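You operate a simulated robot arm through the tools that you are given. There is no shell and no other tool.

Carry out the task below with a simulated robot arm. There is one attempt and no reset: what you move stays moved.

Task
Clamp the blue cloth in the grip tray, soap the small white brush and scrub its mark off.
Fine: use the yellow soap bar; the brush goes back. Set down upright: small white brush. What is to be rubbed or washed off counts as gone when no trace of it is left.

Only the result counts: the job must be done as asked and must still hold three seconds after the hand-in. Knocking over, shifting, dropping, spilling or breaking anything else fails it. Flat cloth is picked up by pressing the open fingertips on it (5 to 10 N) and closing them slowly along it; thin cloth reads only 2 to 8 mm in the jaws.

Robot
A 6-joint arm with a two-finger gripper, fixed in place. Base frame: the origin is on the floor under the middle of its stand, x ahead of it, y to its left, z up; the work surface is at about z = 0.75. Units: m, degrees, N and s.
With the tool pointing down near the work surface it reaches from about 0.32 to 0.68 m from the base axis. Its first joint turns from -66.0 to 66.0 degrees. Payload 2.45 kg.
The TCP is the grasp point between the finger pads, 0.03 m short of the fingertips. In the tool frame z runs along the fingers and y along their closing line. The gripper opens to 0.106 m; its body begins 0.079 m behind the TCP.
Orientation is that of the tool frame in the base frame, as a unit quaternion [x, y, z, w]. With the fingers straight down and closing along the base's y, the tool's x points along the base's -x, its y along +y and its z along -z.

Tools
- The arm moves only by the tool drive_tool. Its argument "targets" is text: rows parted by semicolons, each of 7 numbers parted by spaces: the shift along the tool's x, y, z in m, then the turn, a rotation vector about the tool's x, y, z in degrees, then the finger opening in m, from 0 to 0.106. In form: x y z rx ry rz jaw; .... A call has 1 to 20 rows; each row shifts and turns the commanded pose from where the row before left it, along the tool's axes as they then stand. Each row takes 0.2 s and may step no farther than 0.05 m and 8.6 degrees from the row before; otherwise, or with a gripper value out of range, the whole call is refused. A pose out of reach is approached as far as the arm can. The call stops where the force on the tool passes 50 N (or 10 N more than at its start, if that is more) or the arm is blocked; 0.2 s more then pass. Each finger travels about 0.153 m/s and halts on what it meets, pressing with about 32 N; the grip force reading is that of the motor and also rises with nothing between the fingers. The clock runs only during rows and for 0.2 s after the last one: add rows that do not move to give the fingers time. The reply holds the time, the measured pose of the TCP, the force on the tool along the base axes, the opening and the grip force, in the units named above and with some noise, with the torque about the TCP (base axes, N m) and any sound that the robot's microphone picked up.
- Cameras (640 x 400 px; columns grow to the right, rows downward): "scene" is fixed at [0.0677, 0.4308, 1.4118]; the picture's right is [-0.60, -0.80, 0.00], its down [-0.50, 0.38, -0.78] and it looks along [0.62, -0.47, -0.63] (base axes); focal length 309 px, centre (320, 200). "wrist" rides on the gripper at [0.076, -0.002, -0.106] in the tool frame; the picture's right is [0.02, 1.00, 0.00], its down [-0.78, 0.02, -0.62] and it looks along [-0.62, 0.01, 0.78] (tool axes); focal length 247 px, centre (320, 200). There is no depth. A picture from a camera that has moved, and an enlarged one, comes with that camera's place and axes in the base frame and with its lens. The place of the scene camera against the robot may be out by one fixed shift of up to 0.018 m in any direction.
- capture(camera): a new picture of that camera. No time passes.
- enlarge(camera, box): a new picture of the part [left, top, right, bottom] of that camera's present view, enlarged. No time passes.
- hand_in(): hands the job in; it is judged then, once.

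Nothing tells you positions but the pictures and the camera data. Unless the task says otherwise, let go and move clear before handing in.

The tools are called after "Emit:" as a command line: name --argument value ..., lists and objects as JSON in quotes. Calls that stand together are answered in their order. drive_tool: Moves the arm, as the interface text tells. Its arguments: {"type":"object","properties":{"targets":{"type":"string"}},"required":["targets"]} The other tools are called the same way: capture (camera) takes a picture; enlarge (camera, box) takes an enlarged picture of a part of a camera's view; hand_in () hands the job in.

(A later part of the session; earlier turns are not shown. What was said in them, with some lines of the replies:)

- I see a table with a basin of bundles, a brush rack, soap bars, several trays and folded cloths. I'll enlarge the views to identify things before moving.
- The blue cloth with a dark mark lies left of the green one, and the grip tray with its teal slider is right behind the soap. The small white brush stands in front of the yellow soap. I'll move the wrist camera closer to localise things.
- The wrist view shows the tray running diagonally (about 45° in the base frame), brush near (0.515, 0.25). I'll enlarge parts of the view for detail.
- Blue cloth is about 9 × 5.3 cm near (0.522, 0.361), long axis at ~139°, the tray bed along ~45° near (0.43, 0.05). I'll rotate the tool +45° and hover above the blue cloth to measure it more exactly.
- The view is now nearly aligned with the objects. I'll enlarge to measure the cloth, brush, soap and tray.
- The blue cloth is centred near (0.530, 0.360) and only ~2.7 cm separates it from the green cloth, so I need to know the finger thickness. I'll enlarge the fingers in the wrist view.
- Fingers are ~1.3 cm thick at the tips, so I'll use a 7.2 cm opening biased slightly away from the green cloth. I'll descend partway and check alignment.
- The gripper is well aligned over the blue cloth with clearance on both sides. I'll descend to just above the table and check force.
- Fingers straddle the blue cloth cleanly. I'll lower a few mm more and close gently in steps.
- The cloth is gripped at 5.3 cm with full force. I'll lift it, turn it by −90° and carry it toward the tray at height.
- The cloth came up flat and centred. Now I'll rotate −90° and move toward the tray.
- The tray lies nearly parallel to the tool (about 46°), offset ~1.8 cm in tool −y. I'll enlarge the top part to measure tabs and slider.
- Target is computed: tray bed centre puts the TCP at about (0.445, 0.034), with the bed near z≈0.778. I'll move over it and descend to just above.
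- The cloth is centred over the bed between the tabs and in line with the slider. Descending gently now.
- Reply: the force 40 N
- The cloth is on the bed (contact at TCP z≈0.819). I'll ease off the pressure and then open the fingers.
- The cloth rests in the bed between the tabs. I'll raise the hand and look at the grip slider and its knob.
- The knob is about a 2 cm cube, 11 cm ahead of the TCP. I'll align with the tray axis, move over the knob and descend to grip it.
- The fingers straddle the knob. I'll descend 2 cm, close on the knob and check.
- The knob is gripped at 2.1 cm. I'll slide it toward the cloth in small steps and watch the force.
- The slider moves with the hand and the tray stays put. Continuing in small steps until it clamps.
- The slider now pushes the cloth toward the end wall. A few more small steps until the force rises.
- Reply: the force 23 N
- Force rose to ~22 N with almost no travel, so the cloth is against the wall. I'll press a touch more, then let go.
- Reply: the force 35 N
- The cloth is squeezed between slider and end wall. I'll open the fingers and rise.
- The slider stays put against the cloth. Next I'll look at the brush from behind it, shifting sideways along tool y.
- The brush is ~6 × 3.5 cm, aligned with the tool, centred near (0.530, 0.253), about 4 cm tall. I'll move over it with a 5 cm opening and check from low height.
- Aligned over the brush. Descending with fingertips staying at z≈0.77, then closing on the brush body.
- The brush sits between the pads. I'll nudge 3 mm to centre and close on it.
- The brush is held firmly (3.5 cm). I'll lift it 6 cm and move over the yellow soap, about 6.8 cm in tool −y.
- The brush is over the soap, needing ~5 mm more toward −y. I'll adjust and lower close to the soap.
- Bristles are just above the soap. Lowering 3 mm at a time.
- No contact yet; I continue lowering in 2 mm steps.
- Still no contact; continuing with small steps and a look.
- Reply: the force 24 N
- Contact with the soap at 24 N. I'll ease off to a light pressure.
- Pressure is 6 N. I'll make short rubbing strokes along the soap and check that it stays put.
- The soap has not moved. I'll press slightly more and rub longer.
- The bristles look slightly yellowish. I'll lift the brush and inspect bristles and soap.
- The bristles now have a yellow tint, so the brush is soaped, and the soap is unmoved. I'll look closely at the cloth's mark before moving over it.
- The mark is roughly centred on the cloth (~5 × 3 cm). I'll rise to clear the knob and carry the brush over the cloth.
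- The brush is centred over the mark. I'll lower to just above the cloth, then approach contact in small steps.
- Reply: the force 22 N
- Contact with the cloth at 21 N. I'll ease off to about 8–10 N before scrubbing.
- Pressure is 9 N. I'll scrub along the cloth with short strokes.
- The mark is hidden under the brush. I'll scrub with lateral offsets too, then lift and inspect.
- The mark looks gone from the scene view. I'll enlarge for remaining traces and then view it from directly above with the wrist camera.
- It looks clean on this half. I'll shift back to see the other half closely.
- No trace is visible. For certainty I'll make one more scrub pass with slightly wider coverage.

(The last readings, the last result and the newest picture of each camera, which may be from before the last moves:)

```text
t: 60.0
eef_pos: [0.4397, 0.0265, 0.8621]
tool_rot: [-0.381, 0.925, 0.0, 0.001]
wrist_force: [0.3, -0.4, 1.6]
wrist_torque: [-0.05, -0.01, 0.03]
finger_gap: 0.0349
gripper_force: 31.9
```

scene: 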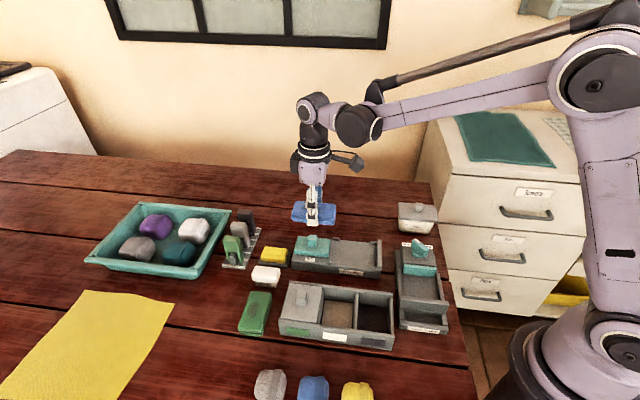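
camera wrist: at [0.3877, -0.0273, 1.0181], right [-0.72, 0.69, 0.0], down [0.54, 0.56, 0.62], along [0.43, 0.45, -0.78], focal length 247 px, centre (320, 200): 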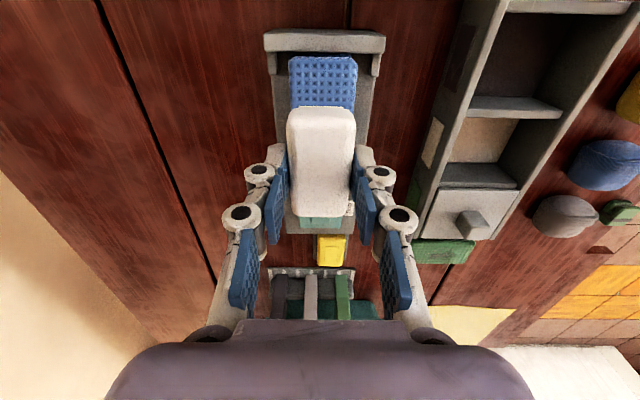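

Emit:
drive_tool --targets "0 0 0.0004 0 0 0 0.028; -0.007 -0.007 0 0 0 0 0.028; -0.008 0 0 0 0 0 0.028; 0.008 0 0 0 0 0 0.028; 0.008 0 0 0 0 0 0.028; 0.006 0 0 0 0 0 0.028; -0.007 0.007 0 0 0 0 0.028; -0.008 0 0 0 0 0 0.028; -0.007 0 0 0 0 0 0.028; 0.008 0 0 0 0 0 0.028; 0.008 0 0 0 0 0 0.028; 0.006 0 0 0 0 0 0.028; -0.007 0.007 0 0 0 0 0.028; -0.008 0 0 0 0 0 0.028; -0.007 0 0 0 0 0 0.028; 0.008 0 0 0 0 0 0.028; 0.007 -0.007 0 0 0 0 0.028; 0 0 0 0 0 0 0.028"

Emit:
enlarge --camera "scene" --box '[310, 205, 390, 275]'

```text
t: 63.8
eef_pos: [0.4397, 0.027, 0.8618]
tool_rot: [-0.381, 0.924, 0.001, 0.001]
wrist_force: [0.7, 1.7, 4.6]
wrist_torque: [0.16, -0.01, -0.01]
finger_gap: 0.0349
gripper_force: 31.9
```

```text
5.71 times, centred on (350, 240) of scene
camera zoom: at [0.0677, 0.4308, 1.4118], right [-0.6, -0.8, 0.0], down [-0.5, 0.38, -0.78], along [0.62, -0.47, -0.63], focal length 1766 px, centre (149, -29)
```

zoom: 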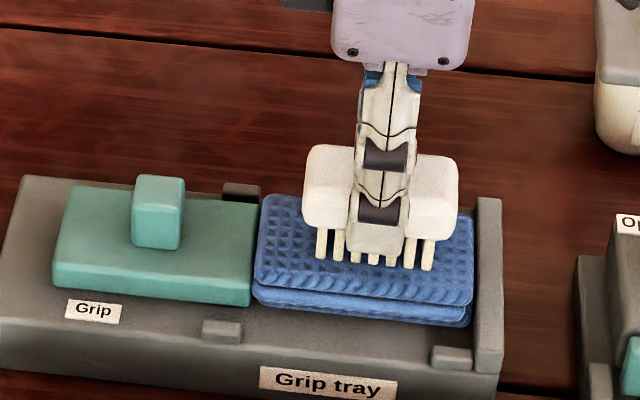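

Scrubbing done. I'll lift, inspect once more, then carry the brush back above its original place.

Emit:
drive_tool --targets "0 0 -0.02 0 0 0 0.028; 0 0 -0.03 0 0 0 0.028; -0.03675 0.016167 0 0 0 0 0.028; -0.03675 0.016167 0 0 0 0 0.028; -0.03675 0.016167 0 0 0 0 0.028; -0.03675 0.016167 0 0 0 0 0.028; -0.03675 0.016167 0 0 0 0 0.028; -0.03675 0.016165 0 0 0 0 0.028; 0 0 0 0 0 0 0.028"

Emit:
capture --camera "wrist"

Emit:
enlarge --camera "scene" --box '[325, 225, 385, 275]'

Emit:
enlarge --camera "scene" --box '[225, 200, 325, 310]'

```text
t: 65.8
eef_pos: [0.5286, 0.2522, 0.9112]
tool_rot: [-0.381, 0.925, -0.001, 0.001]
wrist_force: [0.2, -0.4, 0.1]
wrist_torque: [-0.02, -0.01, 0.0]
finger_gap: 0.035
gripper_force: 31.9
```

```text
taken
camera wrist: at [0.4763, 0.1981, 1.0163], right [-0.72, 0.69, 0.0], down [0.54, 0.56, 0.62], along [0.43, 0.45, -0.78], focal length 247 px, centre (320, 200)
```

wrist: 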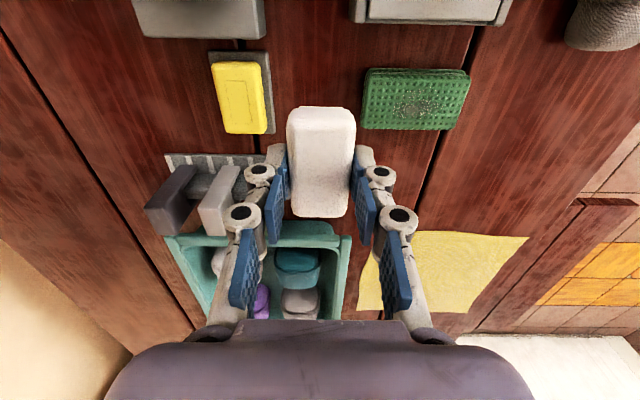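

```text
8.00 times, centred on (355, 250) of scene
camera zoom: at [0.0677, 0.4308, 1.4118], right [-0.6, -0.8, 0.0], down [-0.5, 0.38, -0.78], along [0.62, -0.47, -0.63], focal length 2473 px, centre (40, -200)
```

zoom: 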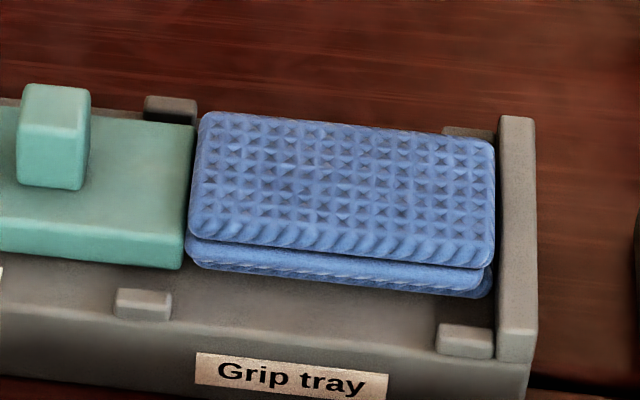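

```text
3.64 times, centred on (275, 255) of scene
camera zoom: at [0.0677, 0.4308, 1.4118], right [-0.6, -0.8, 0.0], down [-0.5, 0.38, -0.78], along [0.62, -0.47, -0.63], focal length 1124 px, centre (484, 0)
```

zoom: 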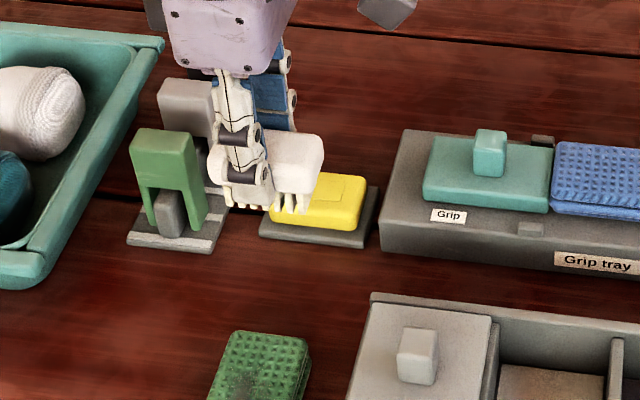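

The cloth is clean and the brush hovers above its original spot. I'll lower it in decreasing steps.

Emit:
drive_tool --targets "0 0 0.04 0 0 0 0.028; 0 0 0.035 0 0 0 0.028; 0 0 0.02 0 0 0 0.028; 0 0 0.008 0 0 0 0.028; 0 0 0 0 0 0 0.028"

Emit:
enlarge --camera "scene" --box '[230, 220, 310, 310]'

```text
t: 67.0
eef_pos: [0.5284, 0.2519, 0.809]
tool_rot: [-0.381, 0.925, 0.0, 0.0]
wrist_force: [0.4, 0.6, -0.2]
wrist_torque: [-0.04, -0.01, 0.02]
finger_gap: 0.0349
gripper_force: 31.8
```

```text
4.44 times, centred on (270, 265) of scene
camera zoom: at [0.0677, 0.4308, 1.4118], right [-0.6, -0.8, 0.0], down [-0.5, 0.38, -0.78], along [0.62, -0.47, -0.63], focal length 1374 px, centre (542, -89)
```

zoom: 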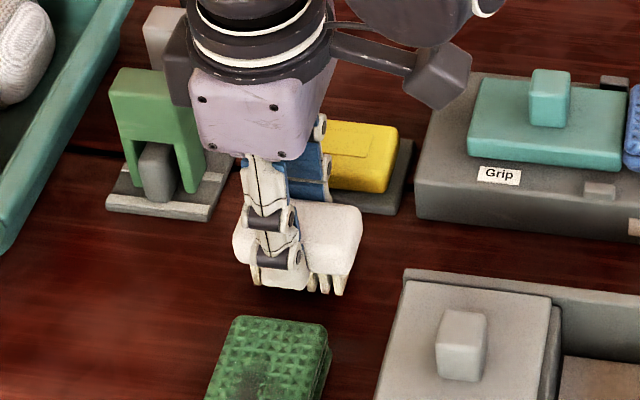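

Emit:
drive_tool --targets "0 0 0.003 0 0 0 0.028; 0 0 0.002 0 0 0 0.028; 0 0 0 0 0 0 0.028"

```text
t: 67.8
eef_pos: [0.5276, 0.2526, 0.8037]
tool_rot: [-0.381, 0.925, 0.0, 0.002]
wrist_force: [0.0, -0.6, -0.7]
wrist_torque: [-0.02, 0.03, -0.01]
finger_gap: 0.0346
gripper_force: 32.5
```

Almost down; lowering the last millimetre.

Emit:
drive_tool --targets "0 0 0.001 0 0 0 0.028; 0 0 0 0 0 0 0.028"

```text
t: 68.4
eef_pos: [0.5281, 0.2517, 0.802]
tool_rot: [-0.381, 0.924, 0.0, 0.001]
wrist_force: [-0.2, 0.1, -0.5]
wrist_torque: [0.0, 0.01, 0.04]
finger_gap: 0.0348
gripper_force: 32.3
```

Emit:
drive_tool --targets "0 0 0.0005 0 0 0 0.028; 0 0 0 0 0 0 0.028"

```text
t: 69.0
eef_pos: [0.5276, 0.2519, 0.8017]
tool_rot: [-0.381, 0.924, -0.001, 0.001]
wrist_force: [-0.8, -0.2, -1.1]
wrist_torque: [0.02, 0.02, -0.04]
finger_gap: 0.035
gripper_force: 32.4
```

Emit:
drive_tool --targets "0 0 0.0005 0 0 0 0.028; 0 0 0 0 0 0 0.028"

```text
t: 69.6
eef_pos: [0.5295, 0.2514, 0.8023]
tool_rot: [-0.381, 0.925, 0.001, 0.001]
wrist_force: [0.3, 0.0, 5.0]
wrist_torque: [0.02, -0.04, 0.01]
finger_gap: 0.0352
gripper_force: 32.3
```

The bristles touch the table at 5 N. I'll open the fingers slowly and check.

Emit:
drive_tool --targets "0 0 0 0 0 0 0.036; 0 0 0 0 0 0 0.04; 0 0 0 0 0 0 0.045; 0 0 0 0 0 0 0.05; 0 0 0 0 0 0 0.05"

Emit:
capture --camera "wrist"

Emit:
enlarge --camera "scene" --box '[230, 220, 310, 310]'

```text
t: 70.8
eef_pos: [0.5281, 0.2511, 0.8016]
tool_rot: [-0.38, 0.925, -0.001, 0.001]
wrist_force: [0.3, 0.2, -0.2]
wrist_torque: [0.03, 0.01, 0.01]
finger_gap: 0.0498
gripper_force: 0.0
```

```text
taken
camera wrist: at [0.4763, 0.1975, 0.9072], right [-0.72, 0.69, 0.0], down [0.54, 0.56, 0.62], along [0.43, 0.45, -0.78], focal length 247 px, centre (320, 200)
```

wrist: 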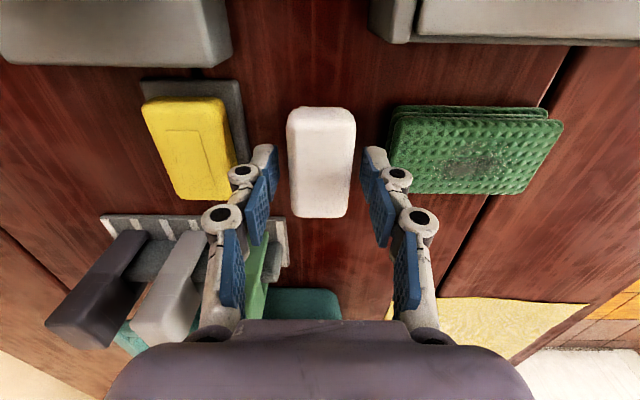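

```text
4.44 times, centred on (270, 265) of scene
camera zoom: at [0.0677, 0.4308, 1.4118], right [-0.6, -0.8, 0.0], down [-0.5, 0.38, -0.78], along [0.62, -0.47, -0.63], focal length 1374 px, centre (542, -89)
```

zoom: 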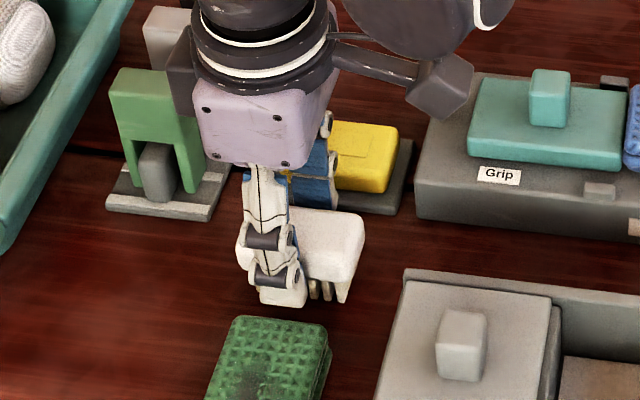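

The brush stands free and upright in the same place as before. I'll rise straight up and take final pictures.

Emit:
drive_tool --targets "0 0 -0.015 0 0 0 0.05; 0 0 -0.03 0 0 0 0.05; 0 0 -0.045 0 0 0 0.05; 0 0 -0.045 0 0 0 0.05; 0.045 0 0 0 0 0 0.05; 0.045 0 0 0 0 0 0.05; 0 0 0 0 0 0 0.05; 0 0 0 0 0 0 0.05"

Emit:
capture --camera "scene"

Emit:
enlarge --camera "scene" --box '[190, 190, 350, 350]'

Emit:
enlarge --camera "scene" --box '[325, 225, 385, 275]'

Emit:
capture --camera "wrist"

```text
t: 72.6
eef_pos: [0.4631, 0.1881, 0.9377]
tool_rot: [-0.381, 0.924, 0.0, 0.001]
wrist_force: [-0.2, 0.6, 0.4]
wrist_torque: [0.01, 0.01, 0.02]
finger_gap: 0.05
gripper_force: 0.0
```

```text
taken
```

scene: 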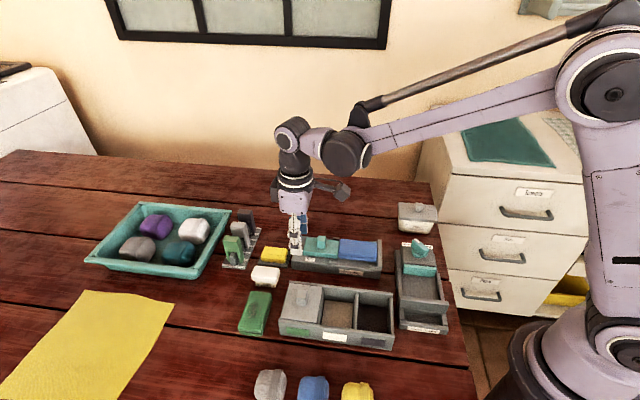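

```text
2.50 times, centred on (270, 270) of scene
camera zoom: at [0.0677, 0.4308, 1.4118], right [-0.6, -0.8, 0.0], down [-0.5, 0.38, -0.78], along [0.62, -0.47, -0.63], focal length 773 px, centre (445, 25)
```

zoom: 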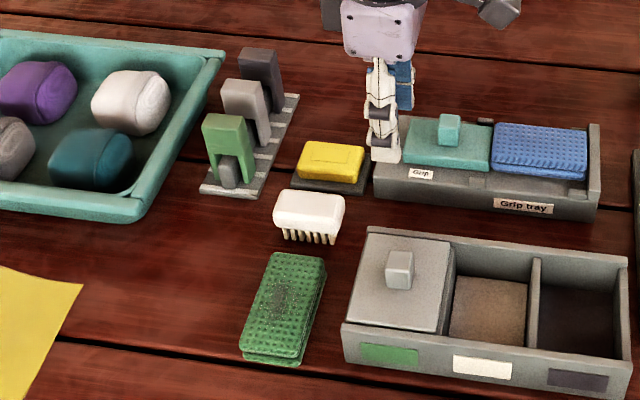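

```text
8.00 times, centred on (355, 250) of scene
camera zoom: at [0.0677, 0.4308, 1.4118], right [-0.6, -0.8, 0.0], down [-0.5, 0.38, -0.78], along [0.62, -0.47, -0.63], focal length 2473 px, centre (40, -200)
```

zoom: 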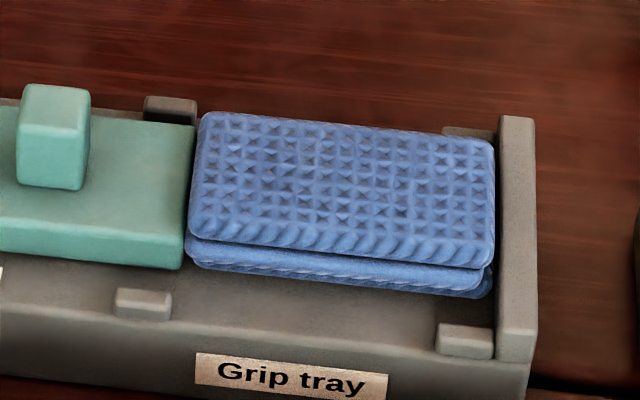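

```text
taken
camera wrist: at [0.4116, 0.1343, 1.0435], right [-0.72, 0.69, 0.0], down [0.54, 0.56, 0.62], along [0.43, 0.45, -0.78], focal length 247 px, centre (320, 200)
```

wrist: 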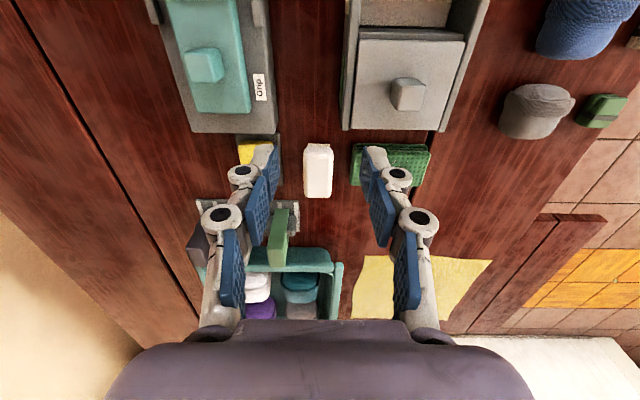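

The blue cloth is clamped in the grip tray with no trace of its mark. The soaped brush is back upright in its original spot, and everything else looks unmoved. The arm is clear, so I'm handing in.

Emit:
hand_in

```text
The job is handed in.
```

I handed the job in. In the last pictures the blue cloth is clamped in the grip tray with no visible trace of its mark. I have had no verdict on the result.

- **Clamp:** The cloth sits between the grip slider and the tray's end wall. I pushed the slider up with about 32 N. It had not moved after scrubbing.
- **Soap:** I rubbed the brush on the yellow soap bar until the bristles had a yellow tint. The soap bar and its dish stayed where they were.
- **Scrubbing:** I made two passes over the mark. I saw no trace after the first. The second was for certainty.
- **Brush:** It stands upright, bristles down, within about a millimetre of where it started.

Nothing else looked moved, and the arm was clear before the hand-in.
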